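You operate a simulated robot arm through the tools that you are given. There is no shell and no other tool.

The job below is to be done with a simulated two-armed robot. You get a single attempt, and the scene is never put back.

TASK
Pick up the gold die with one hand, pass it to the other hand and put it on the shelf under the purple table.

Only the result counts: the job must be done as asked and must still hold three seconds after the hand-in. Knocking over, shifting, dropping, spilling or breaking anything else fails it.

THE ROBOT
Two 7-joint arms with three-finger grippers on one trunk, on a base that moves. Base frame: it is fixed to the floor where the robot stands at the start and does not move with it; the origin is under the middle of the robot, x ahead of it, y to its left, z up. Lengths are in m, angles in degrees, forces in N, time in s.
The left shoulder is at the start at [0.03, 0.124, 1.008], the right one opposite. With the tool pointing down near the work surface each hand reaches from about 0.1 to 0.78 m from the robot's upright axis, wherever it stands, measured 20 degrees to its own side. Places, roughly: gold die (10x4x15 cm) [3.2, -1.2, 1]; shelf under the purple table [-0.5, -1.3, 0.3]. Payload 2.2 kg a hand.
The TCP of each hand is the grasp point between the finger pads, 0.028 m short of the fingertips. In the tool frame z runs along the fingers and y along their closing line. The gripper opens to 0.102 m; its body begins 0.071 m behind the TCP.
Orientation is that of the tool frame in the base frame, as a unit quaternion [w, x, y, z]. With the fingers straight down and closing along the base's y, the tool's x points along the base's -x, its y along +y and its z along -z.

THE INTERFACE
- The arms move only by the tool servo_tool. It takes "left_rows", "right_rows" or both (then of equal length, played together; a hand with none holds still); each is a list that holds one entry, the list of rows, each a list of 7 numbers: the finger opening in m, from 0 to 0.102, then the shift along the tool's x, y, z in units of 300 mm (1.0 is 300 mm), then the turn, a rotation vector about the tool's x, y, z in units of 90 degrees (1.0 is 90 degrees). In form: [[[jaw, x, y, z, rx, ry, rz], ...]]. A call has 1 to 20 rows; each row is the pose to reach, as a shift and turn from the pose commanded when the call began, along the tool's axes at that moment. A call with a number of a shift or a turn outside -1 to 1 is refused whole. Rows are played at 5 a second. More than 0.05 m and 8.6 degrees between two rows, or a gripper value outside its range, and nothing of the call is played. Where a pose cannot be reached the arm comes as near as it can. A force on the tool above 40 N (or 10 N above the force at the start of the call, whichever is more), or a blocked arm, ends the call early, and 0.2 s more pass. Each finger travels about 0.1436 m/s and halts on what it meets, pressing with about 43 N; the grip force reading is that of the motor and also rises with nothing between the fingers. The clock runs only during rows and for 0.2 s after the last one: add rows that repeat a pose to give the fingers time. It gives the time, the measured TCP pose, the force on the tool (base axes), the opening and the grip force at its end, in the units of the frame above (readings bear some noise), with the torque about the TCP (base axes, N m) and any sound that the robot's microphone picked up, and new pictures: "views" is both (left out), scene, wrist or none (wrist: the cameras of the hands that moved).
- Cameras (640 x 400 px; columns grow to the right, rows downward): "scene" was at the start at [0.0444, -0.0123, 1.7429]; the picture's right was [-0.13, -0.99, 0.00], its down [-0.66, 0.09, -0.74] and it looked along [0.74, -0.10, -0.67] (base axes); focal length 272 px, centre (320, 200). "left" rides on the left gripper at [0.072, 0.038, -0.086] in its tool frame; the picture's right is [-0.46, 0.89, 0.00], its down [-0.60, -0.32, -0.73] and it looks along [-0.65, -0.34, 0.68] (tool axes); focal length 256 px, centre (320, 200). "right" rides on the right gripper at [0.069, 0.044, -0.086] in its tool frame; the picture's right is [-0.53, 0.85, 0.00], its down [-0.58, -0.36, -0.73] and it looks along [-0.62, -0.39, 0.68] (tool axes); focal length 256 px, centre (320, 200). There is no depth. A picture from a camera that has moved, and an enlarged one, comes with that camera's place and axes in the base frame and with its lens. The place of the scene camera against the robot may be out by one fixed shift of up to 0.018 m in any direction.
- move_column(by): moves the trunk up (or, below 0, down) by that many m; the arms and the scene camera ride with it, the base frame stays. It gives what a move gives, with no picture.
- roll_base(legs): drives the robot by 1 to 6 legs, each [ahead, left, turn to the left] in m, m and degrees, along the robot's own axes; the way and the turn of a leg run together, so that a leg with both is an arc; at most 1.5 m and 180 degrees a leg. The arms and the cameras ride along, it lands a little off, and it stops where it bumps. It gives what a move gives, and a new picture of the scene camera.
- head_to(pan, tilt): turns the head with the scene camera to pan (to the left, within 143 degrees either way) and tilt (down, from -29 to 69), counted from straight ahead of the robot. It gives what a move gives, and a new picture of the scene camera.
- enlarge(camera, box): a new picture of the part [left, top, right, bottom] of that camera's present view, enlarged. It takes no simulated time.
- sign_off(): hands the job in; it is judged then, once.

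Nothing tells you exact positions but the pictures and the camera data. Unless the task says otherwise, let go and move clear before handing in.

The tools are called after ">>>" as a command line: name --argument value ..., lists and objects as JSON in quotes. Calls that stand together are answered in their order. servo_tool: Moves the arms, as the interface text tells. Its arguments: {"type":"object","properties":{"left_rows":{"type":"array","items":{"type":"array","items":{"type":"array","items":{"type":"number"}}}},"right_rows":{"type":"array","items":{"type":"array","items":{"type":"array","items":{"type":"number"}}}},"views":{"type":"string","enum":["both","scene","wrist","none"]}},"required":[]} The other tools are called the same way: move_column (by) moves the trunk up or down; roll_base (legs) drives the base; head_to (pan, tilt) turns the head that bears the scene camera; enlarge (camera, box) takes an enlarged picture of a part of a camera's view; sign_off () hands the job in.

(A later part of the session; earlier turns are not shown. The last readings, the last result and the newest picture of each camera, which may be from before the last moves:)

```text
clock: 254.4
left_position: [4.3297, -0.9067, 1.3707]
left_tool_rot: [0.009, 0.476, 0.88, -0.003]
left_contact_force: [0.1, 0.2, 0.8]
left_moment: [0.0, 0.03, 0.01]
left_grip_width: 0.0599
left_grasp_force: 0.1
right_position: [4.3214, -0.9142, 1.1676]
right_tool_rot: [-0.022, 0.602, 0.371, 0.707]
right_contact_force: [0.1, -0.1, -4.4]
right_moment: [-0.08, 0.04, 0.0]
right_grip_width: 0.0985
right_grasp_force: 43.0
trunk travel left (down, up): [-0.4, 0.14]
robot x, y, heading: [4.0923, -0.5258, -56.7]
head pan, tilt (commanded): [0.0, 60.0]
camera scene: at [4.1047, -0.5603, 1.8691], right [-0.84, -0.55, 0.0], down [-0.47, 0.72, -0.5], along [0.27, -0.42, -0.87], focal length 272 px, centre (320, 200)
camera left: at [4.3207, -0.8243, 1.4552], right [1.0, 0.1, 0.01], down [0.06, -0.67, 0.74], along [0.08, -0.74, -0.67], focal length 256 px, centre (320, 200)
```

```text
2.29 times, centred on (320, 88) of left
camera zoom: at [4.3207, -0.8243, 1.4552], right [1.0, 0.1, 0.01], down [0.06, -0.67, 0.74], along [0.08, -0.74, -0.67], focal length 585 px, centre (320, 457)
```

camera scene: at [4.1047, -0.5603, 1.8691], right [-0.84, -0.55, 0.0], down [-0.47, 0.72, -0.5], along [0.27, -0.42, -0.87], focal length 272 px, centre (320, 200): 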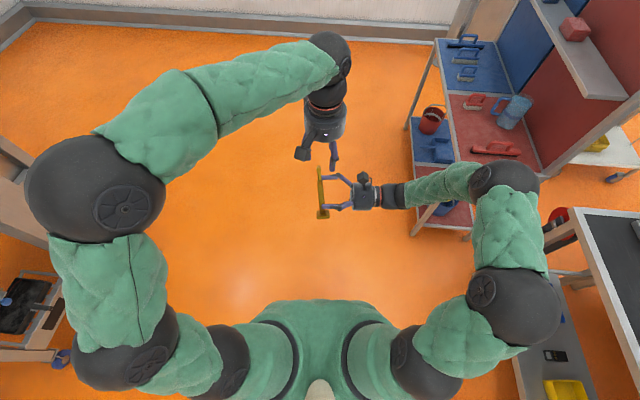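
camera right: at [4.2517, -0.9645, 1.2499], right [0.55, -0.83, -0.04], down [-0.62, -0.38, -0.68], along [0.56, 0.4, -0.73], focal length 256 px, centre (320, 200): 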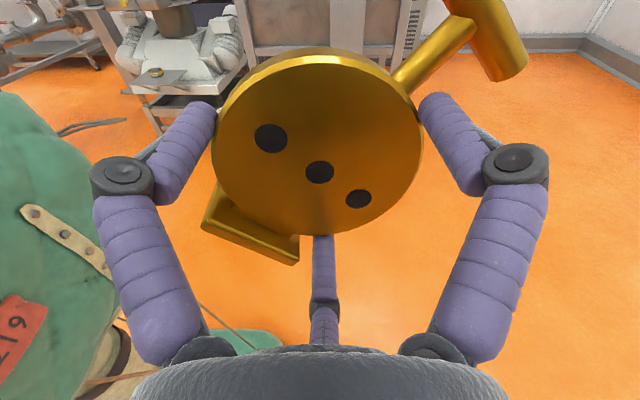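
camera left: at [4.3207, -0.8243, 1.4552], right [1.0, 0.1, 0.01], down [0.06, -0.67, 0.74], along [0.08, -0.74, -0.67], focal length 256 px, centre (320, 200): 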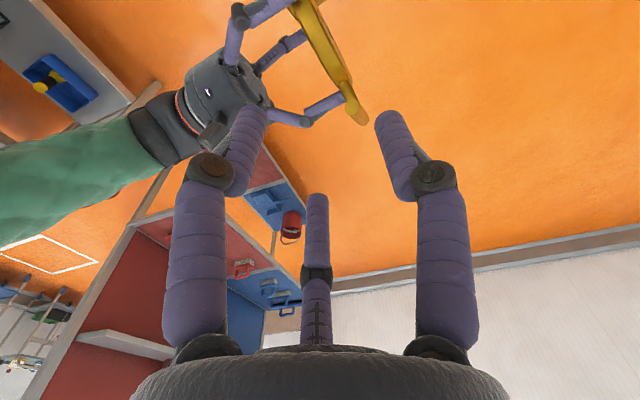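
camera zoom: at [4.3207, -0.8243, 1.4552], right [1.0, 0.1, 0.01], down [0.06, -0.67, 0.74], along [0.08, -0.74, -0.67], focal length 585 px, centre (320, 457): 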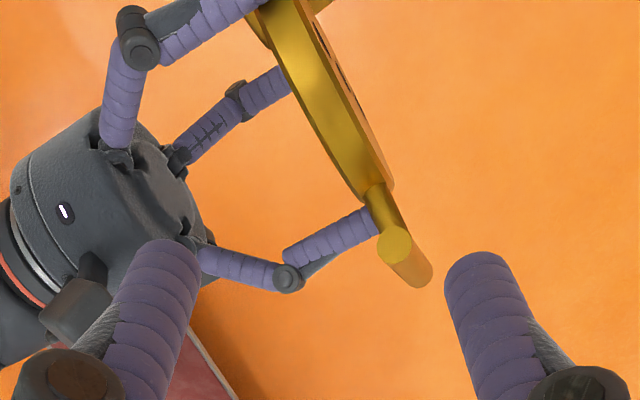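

The rim lines up within about 1.5 mm of the left tool axis. I'll narrow the left opening to 45 mm, to clear the right fingers, and descend onto the disc.

>>> servo_tool --left_rows '[[[0.052, 0, 0, 0.07, 0, 0, 0], [0.045, 0, 0, 0.14, 0, 0, 0], [0.045, 0, 0, 0.21, 0, 0, 0], [0.045, 0, 0, 0.28, 0, 0, 0], [0.045, 0, 0, 0.35, 0, 0, 0], [0.045, 0, 0, 0.41, 0, 0, 0], [0.045, 0, 0, 0.46, 0, 0, 0], [0.045, 0, 0, 0.5, 0, 0, 0], [0.045, 0, 0, 0.537, 0, 0, 0], [0.045, 0, 0, 0.537, 0, 0, 0]]]' --views "both"

>>> enlarge --camera "left" --box '[160, 40, 480, 240]'

>>> enlarge --camera "right" --box '[0, 0, 640, 400]'

```text
clock: 256.6
left_position: [4.3316, -0.9106, 1.2088]
left_tool_rot: [0.008, 0.476, 0.879, -0.002]
left_contact_force: [0.2, -0.5, -0.8]
left_moment: [0.0, 0.0, 0.0]
left_grip_width: 0.045
left_grasp_force: 0.0
right_position: [4.3217, -0.915, 1.1683]
right_tool_rot: [-0.02, 0.602, 0.371, 0.707]
right_contact_force: [-0.2, 0.2, -4.9]
right_moment: [-0.04, 0.1, -0.02]
right_grip_width: 0.0986
right_grasp_force: 42.9
trunk travel left (down, up): [-0.4, 0.14]
robot x, y, heading: [4.0892, -0.5252, -56.8]
head pan, tilt (commanded): [0.0, 60.0]
camera scene: at [4.104, -0.561, 1.8691], right [-0.84, -0.55, 0.0], down [-0.47, 0.73, -0.5], along [0.27, -0.42, -0.87], focal length 272 px, centre (320, 200)
camera left: at [4.3228, -0.827, 1.2933], right [1.0, 0.1, 0.01], down [0.06, -0.67, 0.74], along [0.08, -0.74, -0.67], focal length 256 px, centre (320, 200)
```

scene: 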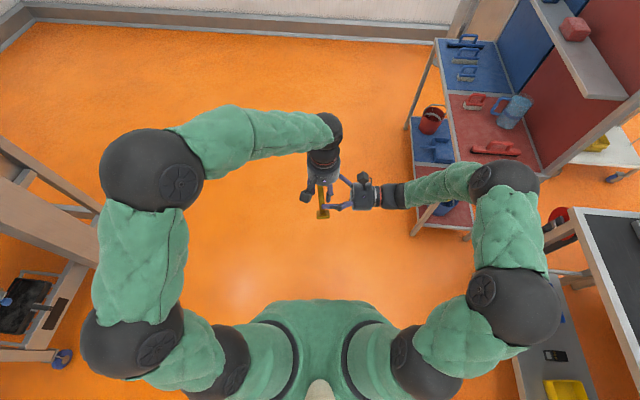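
left: 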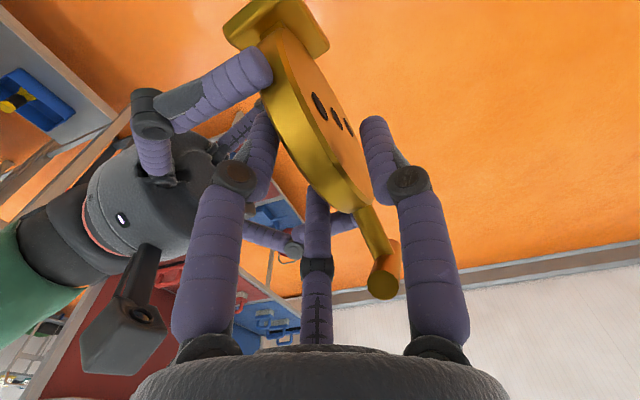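

```text
2.00 times, centred on (320, 140) of left
camera zoom: at [4.3228, -0.827, 1.2933], right [1.0, 0.1, 0.01], down [0.06, -0.67, 0.74], along [0.08, -0.74, -0.67], focal length 512 px, centre (320, 320)
```

zoom: 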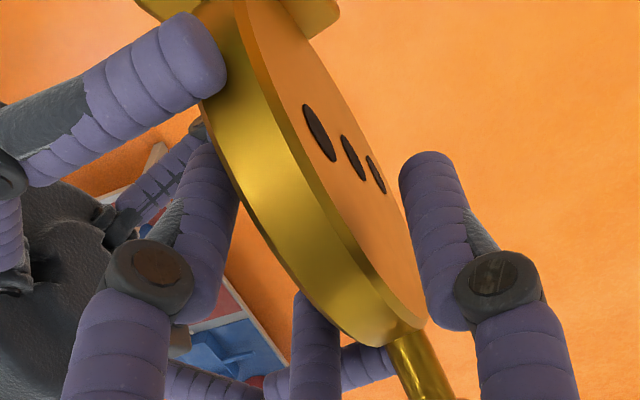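

```text
1.00 times, centred on (320, 200) of right (not enlarged: the box is as wide or as high as the picture)
camera zoom: at [4.2521, -0.9646, 1.2497], right [0.55, -0.83, -0.04], down [-0.63, -0.38, -0.68], along [0.55, 0.4, -0.73], focal length 256 px, centre (320, 200)
```

zoom: 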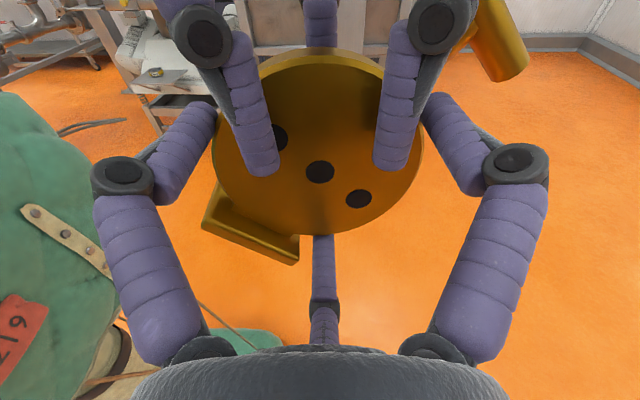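

Everything interleaves cleanly: the left fingers straddle the disc between the right fingers. I'll go 5 mm deeper and close the left hand.

>>> servo_tool --left_rows '[[[0.045, 0, 0, 0.008, 0, 0, 0], [0.045, 0, 0, 0.016, 0, 0, 0], [0.04, 0, 0, 0.016, 0, 0, 0], [0.034, 0, 0, 0.016, 0, 0, 0], [0.028, 0, 0, 0.016, 0, 0, 0], [0.024, 0, 0, 0.016, 0, 0, 0], [0.024, 0, 0, 0.016, 0, 0, 0]]]' --views "none"

>>> enlarge --camera "right" --box '[140, 0, 500, 260]'

```text
clock: 258.2
left_position: [4.3312, -0.9101, 1.2053]
left_tool_rot: [0.008, 0.476, 0.88, -0.002]
left_contact_force: [-3.3, 2.4, 0.0]
left_moment: [-0.6, 0.32, 0.76]
left_grip_width: 0.0257
left_grasp_force: 42.6
right_position: [4.3208, -0.9145, 1.1688]
right_tool_rot: [-0.021, 0.602, 0.37, 0.707]
right_contact_force: [2.7, -2.3, -5.0]
right_moment: [0.66, -0.11, -0.82]
right_grip_width: 0.0984
right_grasp_force: 42.8
trunk travel left (down, up): [-0.4, 0.14]
robot x, y, heading: [4.0924, -0.5274, -56.7]
head pan, tilt (commanded): [0.0, 60.0]
```

```text
1.54 times, centred on (320, 130) of right
camera zoom: at [4.2522, -0.965, 1.2497], right [0.55, -0.84, -0.04], down [-0.63, -0.38, -0.68], along [0.55, 0.4, -0.73], focal length 394 px, centre (320, 308)
```

zoom: 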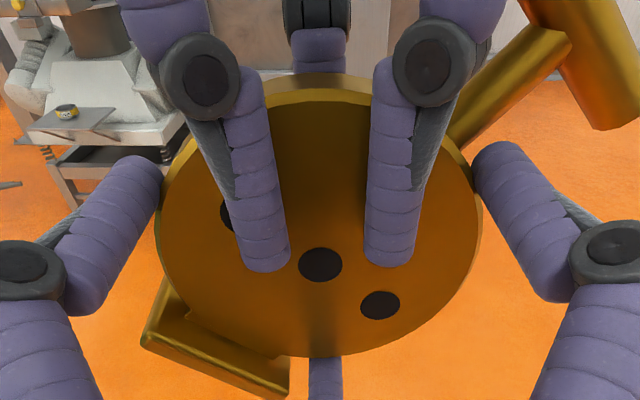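

The left hand has closed on the disc with little internal force. I'll command its full squeeze and compare the readings.

>>> servo_tool --left_rows '[[[0.012, 0, 0, 0, 0, 0, 0], [0.0, 0, 0, 0, 0, 0, 0], [0.0, 0, 0, 0, 0, 0, 0]]]' --views "none"

```text
clock: 259.0
left_position: [4.3309, -0.9102, 1.2031]
left_tool_rot: [0.008, 0.476, 0.879, -0.003]
left_contact_force: [-5.7, 2.7, 1.1]
left_moment: [-0.6, 0.44, 1.03]
left_grip_width: 0.0256
left_grasp_force: 42.6
right_position: [4.3208, -0.9149, 1.1676]
right_tool_rot: [-0.021, 0.602, 0.37, 0.707]
right_contact_force: [5.3, -3.4, -6.0]
right_moment: [0.65, -0.17, -1.07]
right_grip_width: 0.0983
right_grasp_force: 42.7
trunk travel left (down, up): [-0.4, 0.14]
robot x, y, heading: [4.09, -0.5243, -56.7]
head pan, tilt (commanded): [0.0, 60.0]
```

Both hands hold the die, with the right around the rim and the left pinching from above, so I'll drive in this two-handed hold. I'm already facing the door wall, so I can strafe the known route; first leg and check.

>>> roll_base --legs '[[0.4, 0.026, 0]]'

>>> roll_base --legs '[[1.19, 0.079, 0]]'

```text
clock: 261.5
left_position: [4.5726, -1.2308, 1.2036]
left_tool_rot: [0.008, 0.475, 0.88, -0.002]
left_contact_force: [-9.1, 5.5, 2.3]
left_moment: [-0.13, 0.65, 0.95]
left_grip_width: 0.0253
left_grasp_force: 43.0
right_position: [4.5636, -1.2355, 1.1667]
right_tool_rot: [-0.022, 0.602, 0.371, 0.707]
right_contact_force: [8.9, -4.2, -7.5]
right_moment: [0.21, -0.24, -1.02]
right_grip_width: 0.0984
right_grasp_force: 42.9
trunk travel left (down, up): [-0.4, 0.14]
robot x, y, heading: [4.3337, -0.8504, -56.7]
head pan, tilt (commanded): [0.0, 60.0]
camera scene: at [4.3459, -0.8833, 1.8691], right [-0.84, -0.55, 0.0], down [-0.47, 0.72, -0.5], along [0.27, -0.42, -0.87], focal length 272 px, centre (320, 200)
```

scene: 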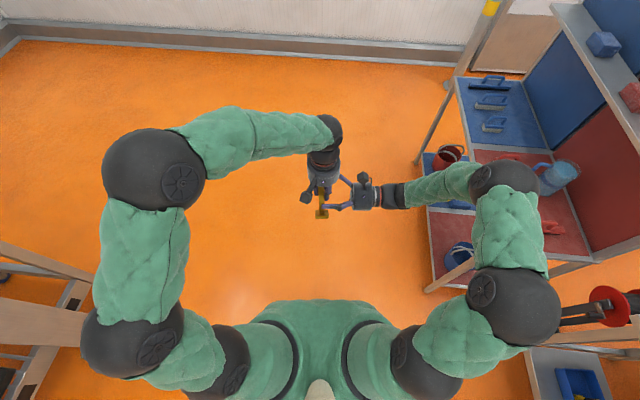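

```text
clock: 267.5
left_position: [5.2807, -2.1808, 1.2043]
left_tool_rot: [0.008, 0.479, 0.878, -0.002]
left_contact_force: [1.0, 2.2, -0.3]
left_moment: [-0.09, 0.21, 0.91]
left_grip_width: 0.0254
left_grasp_force: 43.2
right_position: [5.27, -2.1862, 1.1673]
right_tool_rot: [-0.02, 0.603, 0.369, 0.707]
right_contact_force: [-0.9, -2.3, -4.5]
right_moment: [0.1, -0.16, -0.9]
right_grip_width: 0.0984
right_grasp_force: 42.8
trunk travel left (down, up): [-0.4, 0.14]
robot x, y, heading: [5.0483, -1.7983, -57.4]
head pan, tilt (commanded): [0.0, 60.0]
camera scene: at [5.0559, -1.831, 1.8691], right [-0.84, -0.54, 0.0], down [-0.47, 0.73, -0.5], along [0.27, -0.42, -0.87], focal length 272 px, centre (320, 200)
```

scene: 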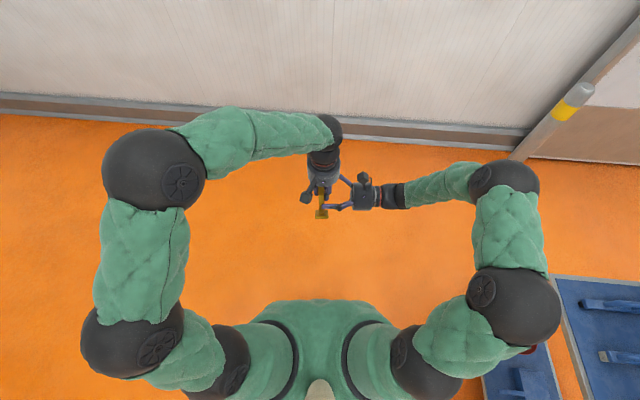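

The two-handed hold is steady. I'll continue past the board end and through the gap by the bollard.

>>> roll_base --legs '[[0.914, -0.523, 0], [-0.16, -1.085, 0]]'

```text
clock: 278.2
left_position: [4.3327, -3.6927, 1.2044]
left_tool_rot: [0.009, 0.478, 0.878, -0.002]
left_contact_force: [2.3, 1.6, -0.4]
left_moment: [-0.02, -0.04, 0.51]
left_grip_width: 0.025
left_grasp_force: 43.2
right_position: [4.3224, -3.6955, 1.168]
right_tool_rot: [-0.018, 0.602, 0.369, 0.707]
right_contact_force: [-1.7, -1.7, -4.9]
right_moment: [0.03, -0.02, -0.48]
right_grip_width: 0.0984
right_grasp_force: 43.0
trunk travel left (down, up): [-0.4, 0.14]
robot x, y, heading: [4.0934, -3.3085, -57.2]
head pan, tilt (commanded): [0.0, 60.0]
camera scene: at [4.1074, -3.3414, 1.8691], right [-0.84, -0.54, 0.0], down [-0.47, 0.73, -0.5], along [0.27, -0.42, -0.87], focal length 272 px, centre (320, 200)
```

scene: 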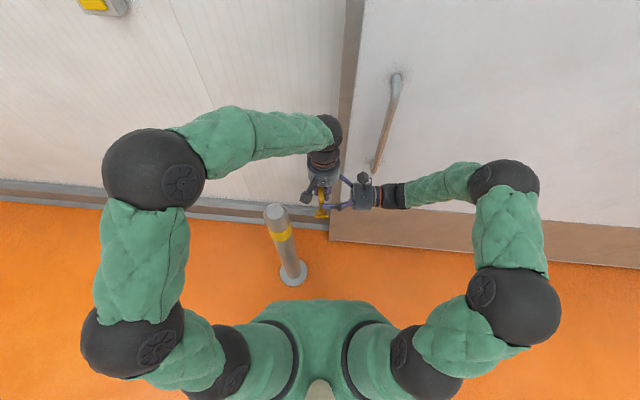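

Through the gap. Continuing the strafe south of the trolley and back into the main aisle.

>>> roll_base --legs '[[-0.029, -1.044, 0], [-0.475, -0.479, 0]]'

>>> roll_base --legs '[[-1.051, 0.142, 0]]'

```text
clock: 286.9
left_position: [2.7807, -4.1059, 1.2045]
left_tool_rot: [0.008, 0.47, 0.882, -0.002]
left_contact_force: [-0.7, 0.9, 1.0]
left_moment: [-0.06, -0.04, 0.32]
left_grip_width: 0.0249
left_grasp_force: 43.3
right_position: [2.7715, -4.1127, 1.1661]
right_tool_rot: [-0.025, 0.599, 0.375, 0.707]
right_contact_force: [-1.1, -0.3, -4.8]
right_moment: [0.03, 0.07, -0.31]
right_grip_width: 0.0983
right_grasp_force: 42.9
trunk travel left (down, up): [-0.4, 0.14]
robot x, y, heading: [2.5363, -3.7287, -56.2]
head pan, tilt (commanded): [0.0, 60.0]
camera scene: at [2.5488, -3.7613, 1.8691], right [-0.83, -0.56, 0.0], down [-0.48, 0.72, -0.5], along [0.28, -0.41, -0.87], focal length 272 px, centre (320, 200)
```

scene: 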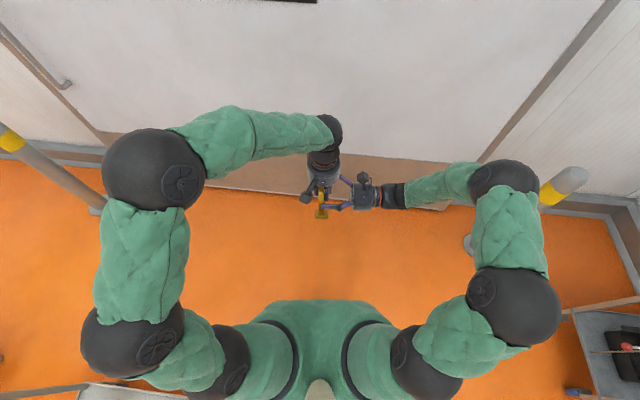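

```text
clock: 292.4
left_position: [2.3125, -3.1545, 1.2046]
left_tool_rot: [0.007, 0.471, 0.882, -0.002]
left_contact_force: [0.6, 1.2, -0.4]
left_moment: [-0.08, -0.06, 0.18]
left_grip_width: 0.0246
left_grasp_force: 42.9
right_position: [2.3013, -3.158, 1.1669]
right_tool_rot: [-0.023, 0.6, 0.375, 0.707]
right_contact_force: [-0.2, 0.2, -3.6]
right_moment: [0.03, 0.11, -0.2]
right_grip_width: 0.0983
right_grasp_force: 43.4
trunk travel left (down, up): [-0.4, 0.14]
robot x, y, heading: [2.0707, -2.7762, -56.2]
head pan, tilt (commanded): [0.0, 60.0]
camera scene: at [2.0812, -2.8075, 1.8691], right [-0.83, -0.56, 0.0], down [-0.48, 0.72, -0.5], along [0.28, -0.42, -0.87], focal length 272 px, centre (320, 200)
```

scene: 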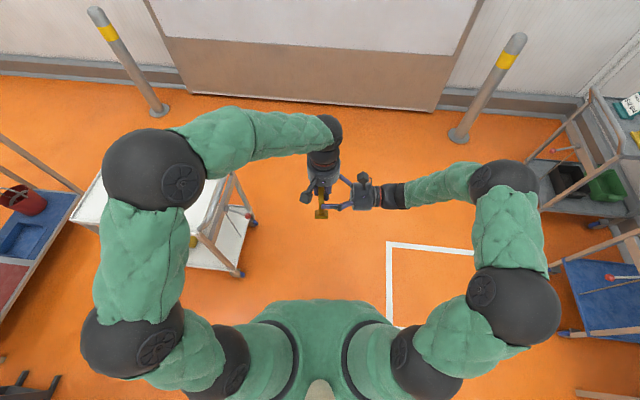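

Still holding well. I'll back up along the aisle to about (0.6,-0.77), in front of the purple table.

>>> roll_base --legs '[[-1.24, -0.055, 0], [-1.24, -0.055, 0]]'

```text
clock: 304.5
left_position: [0.8447, -1.1628, 1.2048]
left_tool_rot: [0.008, 0.466, 0.885, -0.002]
left_contact_force: [0.1, 1.6, 0.0]
left_moment: [-0.02, 0.01, 0.1]
left_grip_width: 0.0248
left_grasp_force: 43.1
right_position: [0.8339, -1.167, 1.1676]
right_tool_rot: [-0.028, 0.599, 0.376, 0.707]
right_contact_force: [0.1, 0.1, -4.3]
right_moment: [0.0, 0.08, -0.11]
right_grip_width: 0.0983
right_grasp_force: 43.0
trunk travel left (down, up): [-0.4, 0.14]
robot x, y, heading: [0.5973, -0.7841, -55.7]
head pan, tilt (commanded): [0.0, 60.0]
camera scene: at [0.6086, -0.8181, 1.8691], right [-0.83, -0.56, 0.0], down [-0.49, 0.71, -0.5], along [0.28, -0.41, -0.87], focal length 272 px, centre (320, 200)
```

scene: 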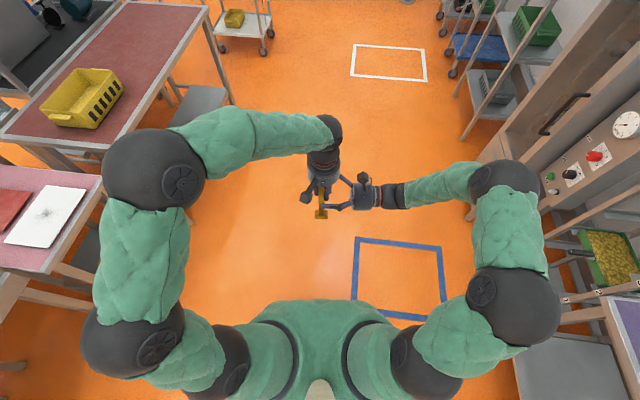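

I'm in front of the table area. Now the turn to face it, in two gentle halves with both hands still holding.

>>> roll_base --legs '[[0, 0, -30]]'

>>> roll_base --legs '[[0, 0, -35], [0, 0, -32]]'

```text
clock: 306.4
left_position: [0.6226, -1.2347, 1.2052]
left_tool_rot: [0.007, 0.68, 0.733, -0.003]
left_contact_force: [0.4, -0.4, -0.2]
left_moment: [-0.03, 0.01, 0.03]
left_grip_width: 0.0246
left_grasp_force: 42.8
right_position: [0.6102, -1.2337, 1.1671]
right_tool_rot: [0.155, 0.676, 0.209, 0.69]
right_contact_force: [-0.6, -0.1, -2.2]
right_moment: [0.02, 0.02, -0.1]
right_grip_width: 0.0982
right_grasp_force: 42.9
trunk travel left (down, up): [-0.4, 0.14]
robot x, y, heading: [0.6001, -0.7886, -85.8]
head pan, tilt (commanded): [0.0, 60.0]
camera scene: at [0.5903, -0.8247, 1.8691], right [-1.0, -0.08, 0.0], down [-0.07, 0.86, -0.5], along [0.04, -0.5, -0.87], focal length 272 px, centre (320, 200)
```

scene: 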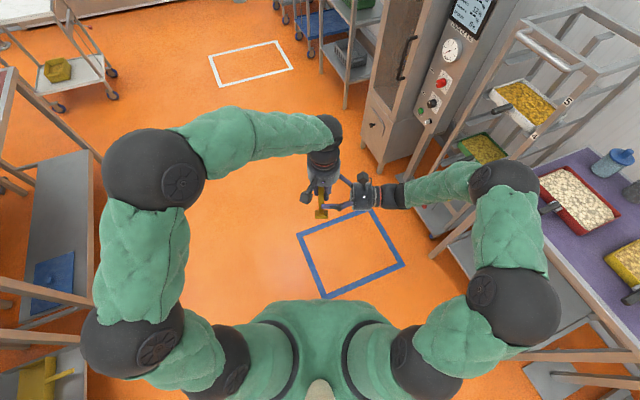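

```text
clock: 310.0
left_position: [0.1914, -0.9831, 1.2042]
left_tool_rot: [0.003, 0.972, 0.235, -0.007]
left_contact_force: [2.7, 3.0, -0.6]
left_moment: [0.01, 0.07, 0.02]
left_grip_width: 0.0246
left_grasp_force: 42.9
right_position: [0.1884, -0.9724, 1.1674]
right_tool_rot: [0.51, 0.679, -0.2, 0.489]
right_contact_force: [-3.1, -3.2, -3.7]
right_moment: [0.14, -0.15, -0.02]
right_grip_width: 0.0982
right_grasp_force: 42.8
trunk travel left (down, up): [-0.4, 0.14]
robot x, y, heading: [0.5946, -0.7878, -153.1]
head pan, tilt (commanded): [0.0, 60.0]
camera scene: at [0.5544, -0.8041, 1.8691], right [-0.46, 0.89, 0.0], down [0.77, 0.4, -0.5], along [-0.44, -0.23, -0.87], focal length 272 px, centre (320, 200)
```

scene: 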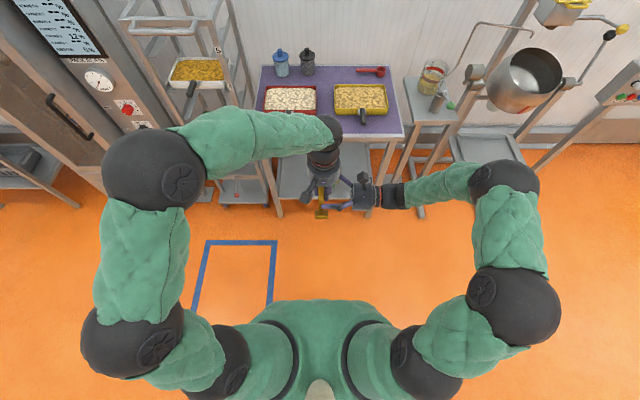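

I'm facing the purple table with the die still held by both hands. I'll look at the table and shelf in detail.

>>> head_to --pan 0 --tilt 48

>>> enlarge --camera "scene" --box '[200, 80, 460, 280]'

>>> enlarge --camera "left" --box '[0, 0, 640, 400]'

```text
clock: 310.8
left_position: [0.1919, -0.984, 1.2048]
left_tool_rot: [0.004, 0.972, 0.235, -0.008]
left_contact_force: [-1.0, 0.0, -0.5]
left_moment: [0.0, 0.06, -0.02]
left_grip_width: 0.0249
left_grasp_force: 42.8
right_position: [0.1879, -0.973, 1.1677]
right_tool_rot: [0.511, 0.679, -0.2, 0.488]
right_contact_force: [0.8, -0.2, -2.6]
right_moment: [0.08, 0.01, 0.04]
right_grip_width: 0.098
right_grasp_force: 42.9
trunk travel left (down, up): [-0.4, 0.14]
robot x, y, heading: [0.6005, -0.7878, -152.9]
head pan, tilt (commanded): [0.0, 48.0]
camera scene: at [0.5437, -0.8101, 1.8844], right [-0.46, 0.89, 0.0], down [0.66, 0.34, -0.67], along [-0.59, -0.31, -0.74], focal length 272 px, centre (320, 200)
```

scene: 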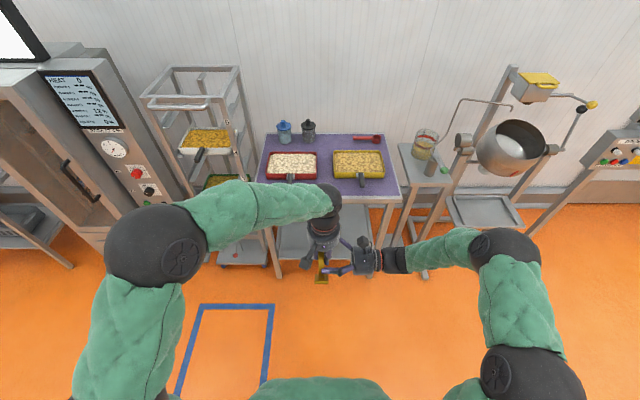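

```text
2.00 times, centred on (330, 180) of scene
camera zoom: at [0.5437, -0.8101, 1.8844], right [-0.46, 0.89, 0.0], down [0.66, 0.34, -0.67], along [-0.59, -0.31, -0.74], focal length 544 px, centre (300, 240)
```

zoom: 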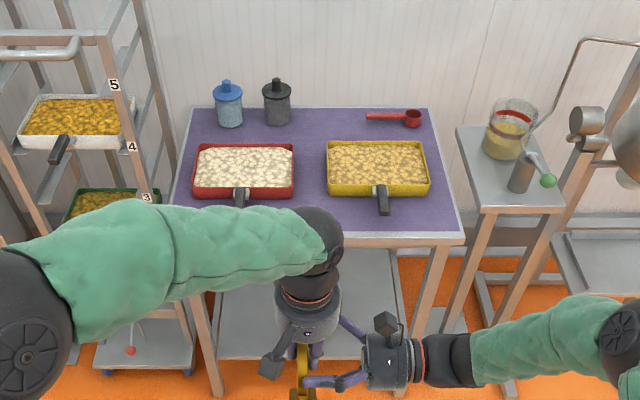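

```text
1.00 times, centred on (320, 200) of left (not enlarged: the box is as wide or as high as the picture)
camera zoom: at [0.2745, -0.9826, 1.2887], right [-0.01, -1.0, 0.01], down [-0.67, 0.01, 0.74], along [-0.74, 0.0, -0.67], focal length 256 px, centre (320, 200)
```

zoom: 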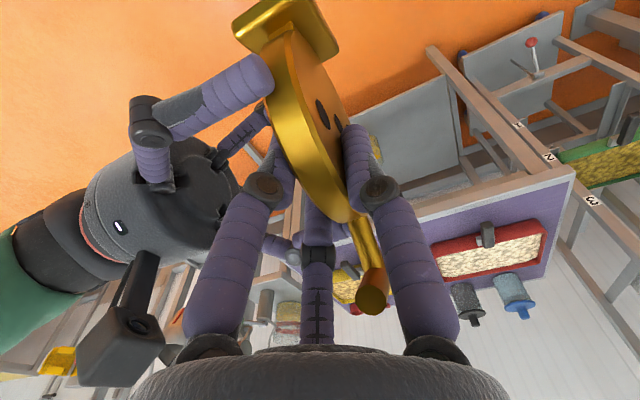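

The table's front runs roughly across my view about 1 m ahead, and I'm centred on it. I'll roll 0.2 m closer and lower the trunk in the two-handed hold, which also gives the head camera a view under the table top.

>>> roll_base --legs '[[0.2, 0, 0]]'

>>> move_column --by -0.4

>>> head_to --pan 0 --tilt 45

```text
clock: 312.4
left_position: [0.0112, -1.0752, 1.2038]
left_tool_rot: [0.004, 0.972, 0.234, -0.007]
left_contact_force: [1.0, 1.1, -1.7]
left_moment: [0.05, -0.02, -0.04]
left_grip_width: 0.0251
left_grasp_force: 42.5
right_position: [0.0088, -1.0664, 1.1669]
right_tool_rot: [0.512, 0.678, -0.2, 0.488]
right_contact_force: [-1.1, 0.6, -4.7]
right_moment: [0.03, 0.0, 0.01]
right_grip_width: 0.0982
right_grasp_force: 43.1
trunk travel left (down, up): [-0.4, 0.14]
robot x, y, heading: [0.414, -0.8816, -153.2]
head pan, tilt (commanded): [0.0, 48.0]
camera scene: at [0.3631, -0.9025, 1.8844], right [-0.46, 0.89, 0.0], down [0.66, 0.34, -0.67], along [-0.59, -0.3, -0.74], focal length 272 px, centre (320, 200)
```

scene: 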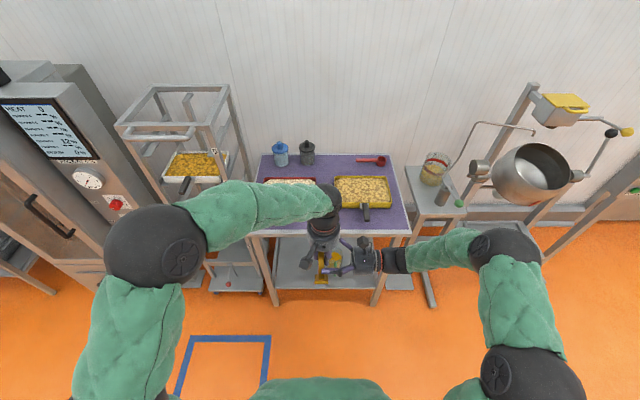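

```text
clock: 316.2
left_position: [0.0129, -1.0751, 0.805]
left_tool_rot: [0.004, 0.972, 0.235, -0.007]
left_contact_force: [0.5, 0.0, -1.4]
left_moment: [-0.02, 0.06, -0.02]
left_grip_width: 0.025
left_grasp_force: 42.8
right_position: [0.0088, -1.0658, 0.7669]
right_tool_rot: [0.511, 0.678, -0.2, 0.488]
right_contact_force: [-0.8, -0.2, -2.9]
right_moment: [0.1, -0.05, 0.02]
right_grip_width: 0.0983
right_grasp_force: 43.0
trunk travel left (down, up): [0.0, 0.54]
robot x, y, heading: [0.4193, -0.8813, -152.9]
head pan, tilt (commanded): [0.0, 48.0]
```

```text
clock: 316.8
left_position: [0.0127, -1.0758, 0.8046]
left_tool_rot: [0.004, 0.972, 0.234, -0.007]
left_contact_force: [0.6, 0.4, -1.6]
left_moment: [-0.03, 0.05, 0.0]
left_grip_width: 0.0246
left_grasp_force: 43.6
right_position: [0.0084, -1.0643, 0.7687]
right_tool_rot: [0.512, 0.678, -0.201, 0.488]
right_contact_force: [-0.9, -0.6, -3.6]
right_moment: [0.07, -0.01, 0.06]
right_grip_width: 0.0985
right_grasp_force: 43.5
trunk travel left (down, up): [0.0, 0.54]
robot x, y, heading: [0.4167, -0.8772, -152.9]
head pan, tilt (commanded): [0.0, 45.0]
camera scene: at [0.362, -0.9031, 1.4886], right [-0.46, 0.89, 0.0], down [0.63, 0.32, -0.71], along [-0.63, -0.32, -0.71], focal length 272 px, centre (320, 200)
```

scene: 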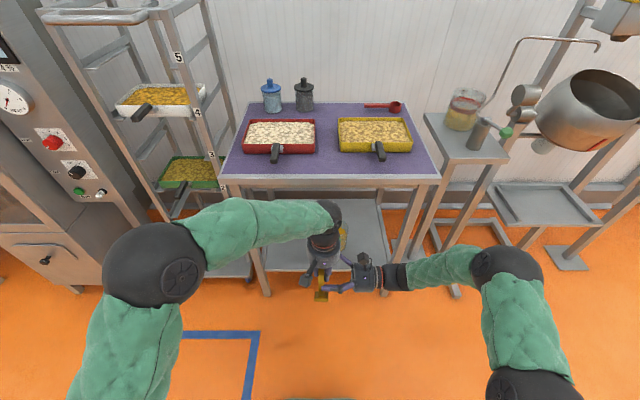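

I have a better view under the table. I'll zoom in on the shelf.

>>> enlarge --camera "scene" --box '[210, 160, 450, 310]'

```text
2.67 times, centred on (330, 235) of scene
camera zoom: at [0.362, -0.9031, 1.4886], right [-0.46, 0.89, 0.0], down [0.63, 0.32, -0.71], along [-0.63, -0.32, -0.71], focal length 726 px, centre (293, 107)
```

zoom: 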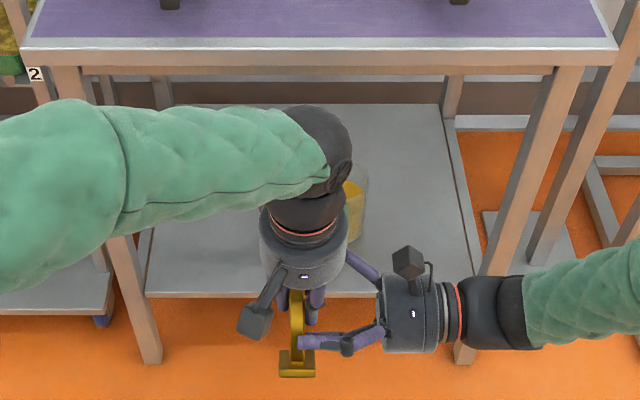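

The front legs are at about 0.77 m ahead (0.30 m left and 0.37 m right), the shelf at about z=0.29, and the jug stands right of centre, so the left half of the shelf is free. Now I'll release the right hand from the rim; the left keeps its pinch.

>>> servo_tool --right_rows '[[[0.1, 0, 0, 0, 0, 0, 0], [0.101, 0, 0, 0, 0, 0, 0], [0.102, 0, 0, 0, 0, 0, 0], [0.102, 0, 0, 0, 0, 0, 0], [0.102, 0, 0, 0, 0, 0, 0]]]' --views "wrist"

```text
clock: 318.0
left_position: [0.0114, -1.0749, 0.8044]
left_tool_rot: [0.004, 0.972, 0.235, -0.008]
left_contact_force: [-0.7, 0.4, -6.5]
left_moment: [0.06, 0.06, -0.01]
left_grip_width: 0.0245
left_grasp_force: 43.4
right_position: [0.0089, -1.0657, 0.7666]
right_tool_rot: [0.512, 0.678, -0.201, 0.488]
right_contact_force: [0.0, 0.1, -0.2]
right_moment: [-0.01, -0.04, 0.01]
right_grip_width: 0.1019
right_grasp_force: 0.1
trunk travel left (down, up): [0.0, 0.54]
robot x, y, heading: [0.4197, -0.8749, -153.4]
head pan, tilt (commanded): [0.0, 45.0]
camera right: at [-0.0324, -0.9901, 0.8494], right [-0.89, -0.46, -0.04], down [-0.31, 0.66, -0.68], along [0.34, -0.59, -0.73], focal length 256 px, centre (320, 200)
```

right: 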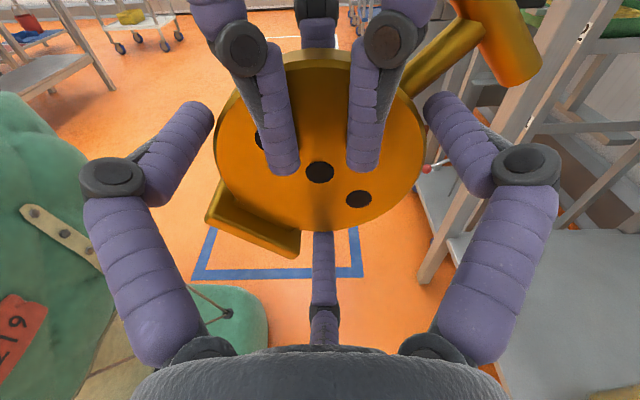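

The left hand carries the full weight and the right fingers are free of the rim. I'll retract the right hand straight back along its axis.

>>> servo_tool --right_rows '[[[0.102, 0, 0, -0.04, 0, 0, 0], [0.102, 0, 0, -0.08, 0, 0, 0], [0.102, 0, 0, -0.14, 0, 0, 0], [0.102, 0, 0, -0.22, 0, 0, 0], [0.102, 0, 0, -0.3, 0, 0, 0], [0.102, 0, 0, -0.4, 0, 0, 0], [0.102, 0, 0, -0.5, 0, 0, 0], [0.102, 0, 0, -0.5, 0, 0, 0]]]' --views "both"

```text
clock: 319.8
left_position: [0.0121, -1.0763, 0.8031]
left_tool_rot: [0.004, 0.972, 0.234, -0.007]
left_contact_force: [0.0, 0.0, -5.5]
left_moment: [0.03, 0.03, 0.01]
left_grip_width: 0.0246
left_grasp_force: 42.8
right_position: [-0.0607, -0.9309, 0.7669]
right_tool_rot: [0.511, 0.678, -0.2, 0.489]
right_contact_force: [-0.3, 0.5, -0.6]
right_moment: [0.0, 0.0, 0.0]
right_grip_width: 0.1018
right_grasp_force: 0.1
trunk travel left (down, up): [0.0, 0.54]
robot x, y, heading: [0.4148, -0.8785, -152.8]
head pan, tilt (commanded): [0.0, 45.0]
camera scene: at [0.362, -0.9029, 1.4886], right [-0.46, 0.89, 0.0], down [0.63, 0.32, -0.71], along [-0.63, -0.32, -0.71], focal length 272 px, centre (320, 200)
camera right: at [-0.1013, -0.8562, 0.8487], right [-0.89, -0.46, -0.04], down [-0.31, 0.66, -0.68], along [0.34, -0.59, -0.73], focal length 256 px, centre (320, 200)
```

scene: 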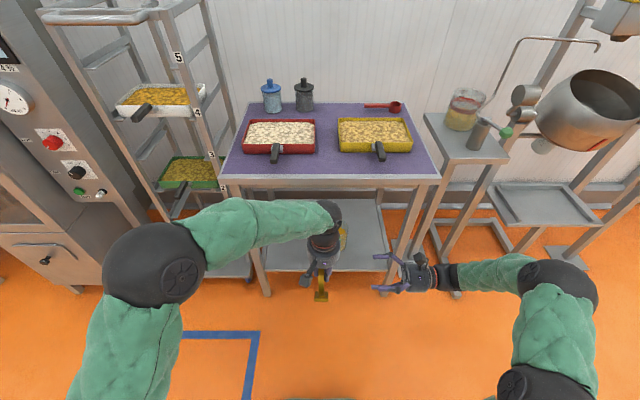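
right: 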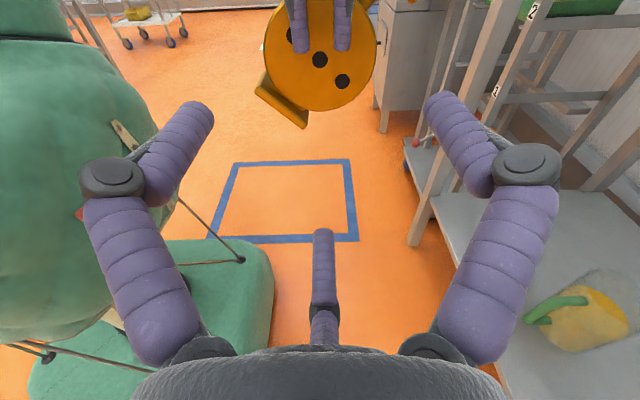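

The right hand is clear and its camera shows the jug on the right part of the shelf with its handle forwards, so I'll place the die on the left. I'll tuck the right hand back and up, while the left pitches up 43° (making the die upright) and moves left and down.

>>> servo_tool --right_rows '[[[0.09, 0.0919, -0.0111, -0.0186, 0, 0, 0], [0.08, 0.1838, -0.0222, -0.0371, 0, 0, 0], [0.08, 0.2757, -0.0333, -0.0557, 0, 0, 0], [0.08, 0.3676, -0.0444, -0.0742, 0, 0, 0], [0.08, 0.4594, -0.0556, -0.0928, 0, 0, 0], [0.08, 0.5513, -0.0667, -0.1113, 0, 0, 0], [0.08, 0.6432, -0.0778, -0.1299, 0, 0, 0], [0.08, 0.7351, -0.0889, -0.1484, 0, 0, 0], [0.08, 0.827, -0.1, -0.167, 0, 0, 0], [0.08, 0.827, -0.1, -0.167, 0, 0, 0]]]' --left_rows '[[[0.0, 0, 0.0474, 0.0741, 0, -0.0531, 0], [0.0, 0, 0.0949, 0.1482, 0, -0.1062, 0], [0.0, 0, 0.1423, 0.2223, 0, -0.1593, 0], [0.0, 0, 0.1898, 0.2964, 0, -0.2124, 0], [0.0, 0, 0.2372, 0.3706, 0, -0.2656, 0], [0.0, 0, 0.2847, 0.4447, 0, -0.3187, 0], [0.0, 0, 0.3321, 0.5188, 0, -0.3718, 0], [0.0, 0, 0.3796, 0.5929, 0, -0.4249, 0], [0.0, 0, 0.427, 0.667, 0, -0.478, 0], [0.0, 0, 0.427, 0.667, 0, -0.478, 0]]]' --views "both"

```text
clock: 322.0
left_position: [0.0688, -1.1909, 0.6043]
left_tool_rot: [0.089, 0.902, 0.217, -0.363]
left_contact_force: [0.2, -0.7, -5.7]
left_moment: [0.06, -0.15, 0.02]
left_grip_width: 0.0246
left_grasp_force: 43.0
right_position: [0.0514, -0.8195, 0.9662]
right_tool_rot: [0.511, 0.679, -0.199, 0.488]
right_contact_force: [-0.4, -0.7, 0.1]
right_moment: [-0.03, 0.02, 0.03]
right_grip_width: 0.0799
right_grasp_force: 0.1
trunk travel left (down, up): [0.0, 0.54]
robot x, y, heading: [0.4168, -0.8771, -153.0]
head pan, tilt (commanded): [0.0, 45.0]
camera scene: at [0.3622, -0.9032, 1.4886], right [-0.46, 0.89, 0.0], down [0.63, 0.32, -0.71], along [-0.63, -0.32, -0.71], focal length 272 px, centre (320, 200)
camera right: at [0.0095, -0.7439, 1.049], right [-0.89, -0.46, -0.04], down [-0.31, 0.66, -0.68], along [0.34, -0.59, -0.73], focal length 256 px, centre (320, 200)
camera left: at [0.185, -1.1731, 0.6159], right [0.11, -0.94, 0.32], down [-0.08, 0.32, 0.94], along [-0.99, -0.13, -0.04], focal length 256 px, centre (320, 200)
```

scene: 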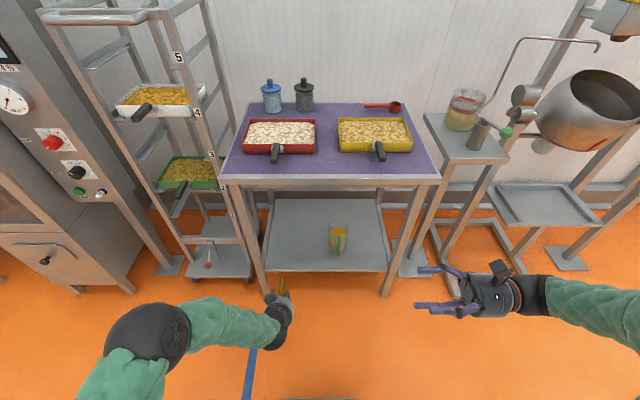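
right: 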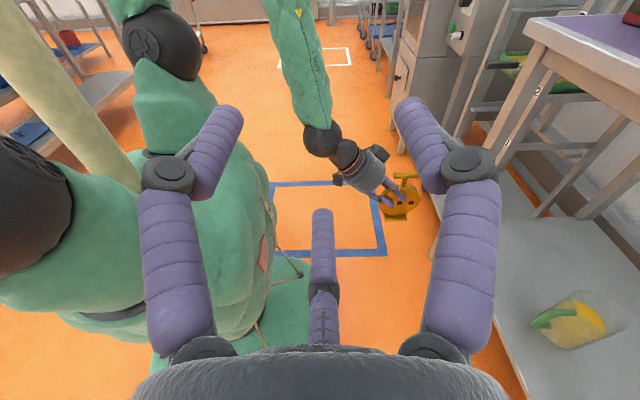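
left: 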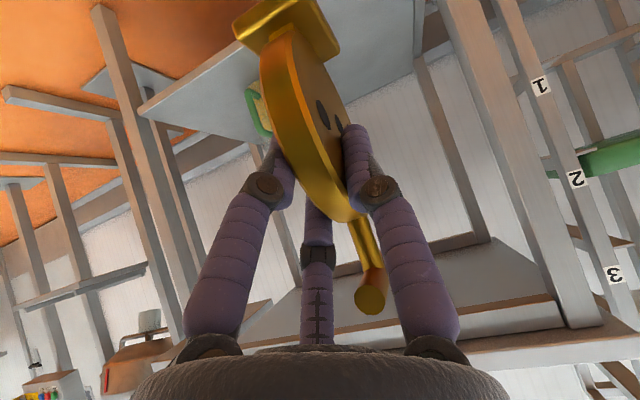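

The die is upright in the left hand, and the shelf is now fully visible with only the jug on it. I'll zoom in to measure the shelf.

>>> enlarge --camera "scene" --box '[210, 170, 450, 320]'

>>> enlarge --camera "right" --box '[320, 150, 460, 240]'

```text
2.67 times, centred on (330, 245) of scene
camera zoom: at [0.3622, -0.9032, 1.4886], right [-0.46, 0.89, 0.0], down [0.63, 0.32, -0.71], along [-0.63, -0.32, -0.71], focal length 726 px, centre (293, 80)
```

zoom: 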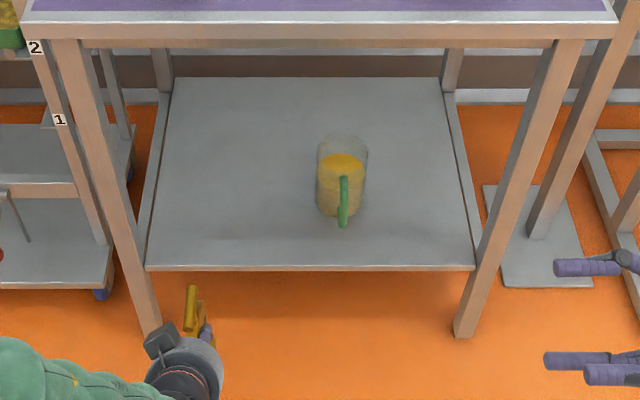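

```text
4.44 times, centred on (390, 195) of right
camera zoom: at [0.0095, -0.7439, 1.049], right [-0.89, -0.46, -0.04], down [-0.31, 0.66, -0.68], along [0.34, -0.59, -0.73], focal length 1138 px, centre (9, 222)
```

zoom: 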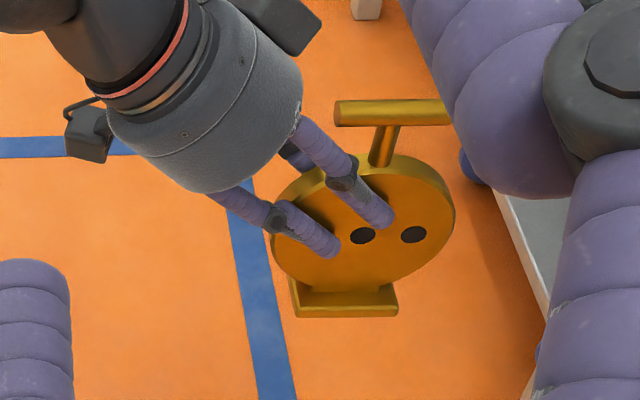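

I'll zoom in on the left wrist view too, which looks along the shelf, to pin down the shelf's height.

>>> enlarge --camera "left" --box '[80, 0, 460, 200]'

>>> enlarge --camera "right" --box '[400, 100, 640, 400]'

```text
1.68 times, centred on (270, 100) of left
camera zoom: at [0.185, -1.1731, 0.6159], right [0.11, -0.94, 0.32], down [-0.08, 0.32, 0.94], along [-0.99, -0.13, -0.04], focal length 431 px, centre (404, 368)
```

zoom: 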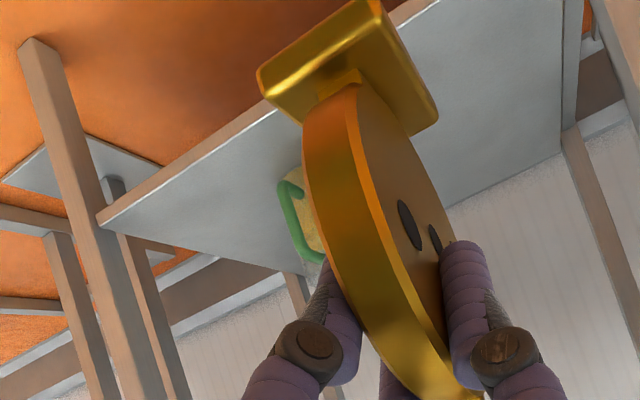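

```text
1.33 times, centred on (520, 250) of right
camera zoom: at [0.0095, -0.7439, 1.049], right [-0.89, -0.46, -0.04], down [-0.31, 0.66, -0.68], along [0.34, -0.59, -0.73], focal length 341 px, centre (53, 133)
```

zoom: 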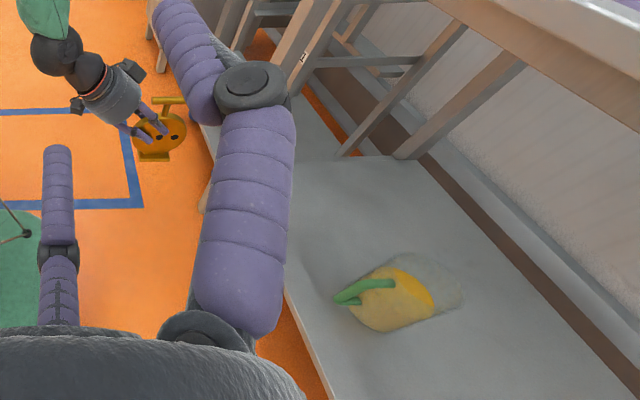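

Triangulating the shelf's front edge gives a shelf top of about z=0.298, 0.74 m ahead. I'll lower the left hand so the die is about 5 cm above shelf height, still outside the table.

>>> servo_tool --left_rows '[[[0.0, 0.064, 0, 0.0665, 0, 0, 0], [0.0, 0.1279, 0, 0.1331, 0, 0, 0], [0.0, 0.1919, 0, 0.1996, 0, 0, 0], [0.0, 0.2558, 0, 0.2661, 0, 0, 0], [0.0, 0.3198, 0, 0.3327, 0, 0, 0], [0.0, 0.3837, 0, 0.3992, 0, 0, 0], [0.0, 0.3837, 0, 0.3992, 0, 0, 0]]]' --views "both"

```text
clock: 323.6
left_position: [0.0548, -1.1778, 0.4453]
left_tool_rot: [0.095, 0.903, 0.221, -0.357]
left_contact_force: [0.0, 1.1, -6.1]
left_moment: [0.11, -0.08, -0.01]
left_grip_width: 0.0251
left_grasp_force: 42.5
left hand out of reach, approached as far as the arm can: row 4, 5, 6, 7
right_position: [0.0511, -0.8183, 0.9657]
right_tool_rot: [0.512, 0.678, -0.2, 0.488]
right_contact_force: [-0.5, 1.1, 0.4]
right_moment: [0.03, 0.01, -0.01]
right_grip_width: 0.0798
right_grasp_force: 0.2
trunk travel left (down, up): [0.0, 0.54]
robot x, y, heading: [0.4182, -0.8772, -152.9]
head pan, tilt (commanded): [0.0, 45.0]
camera scene: at [0.3619, -0.9032, 1.4886], right [-0.46, 0.89, 0.0], down [0.63, 0.32, -0.71], along [-0.63, -0.32, -0.71], focal length 272 px, centre (320, 200)
camera left: at [0.1708, -1.1582, 0.4581], right [0.11, -0.94, 0.33], down [-0.1, 0.32, 0.94], along [-0.99, -0.14, -0.05], focal length 256 px, centre (320, 200)
```

scene: 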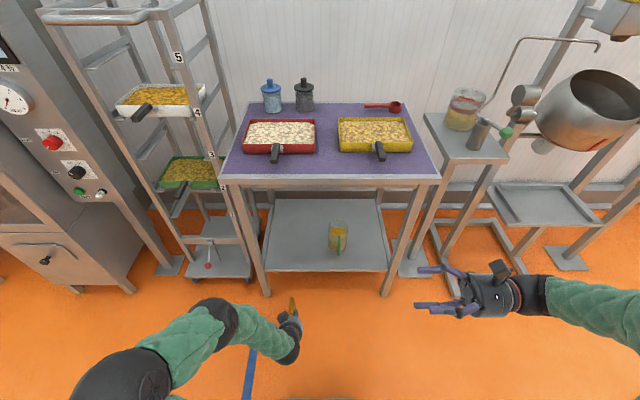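
left: 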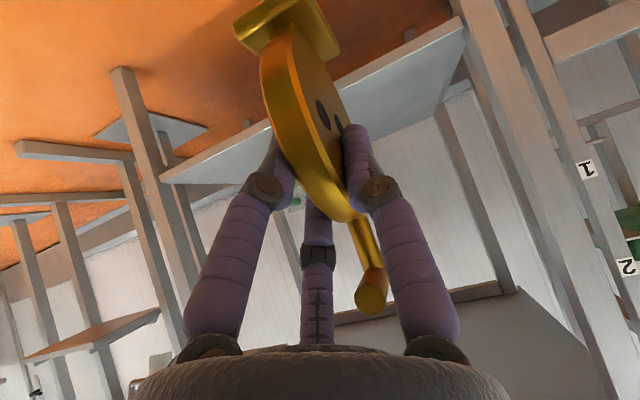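

Nearly there; that spot is just at the limit close to my body. I'll extend 10 cm forward, still outside the table, to see whether the reach improves.

>>> servo_tool --left_rows '[[[0.0, -0.0606, -0.001, 0.0572, 0, 0, 0], [0.0, -0.1213, -0.002, 0.1145, 0, 0, 0], [0.0, -0.1819, -0.003, 0.1717, 0, 0, 0], [0.0, -0.2425, -0.004, 0.2289, 0, 0, 0], [0.0, -0.2425, -0.004, 0.2289, 0, 0, 0]]]' --views "none"

```text
clock: 324.8
left_position: [-0.0357, -1.2226, 0.4468]
left_tool_rot: [0.09, 0.902, 0.218, -0.363]
left_contact_force: [0.0, -0.3, -4.8]
left_moment: [0.12, -0.13, 0.02]
left_grip_width: 0.0249
left_grasp_force: 42.8
right_position: [0.0514, -0.8188, 0.9663]
right_tool_rot: [0.512, 0.678, -0.2, 0.488]
right_contact_force: [-0.5, -0.3, -0.4]
right_moment: [0.01, -0.01, 0.0]
right_grip_width: 0.0802
right_grasp_force: 0.0
trunk travel left (down, up): [0.0, 0.54]
robot x, y, heading: [0.4201, -0.8791, -152.8]
head pan, tilt (commanded): [0.0, 45.0]
```

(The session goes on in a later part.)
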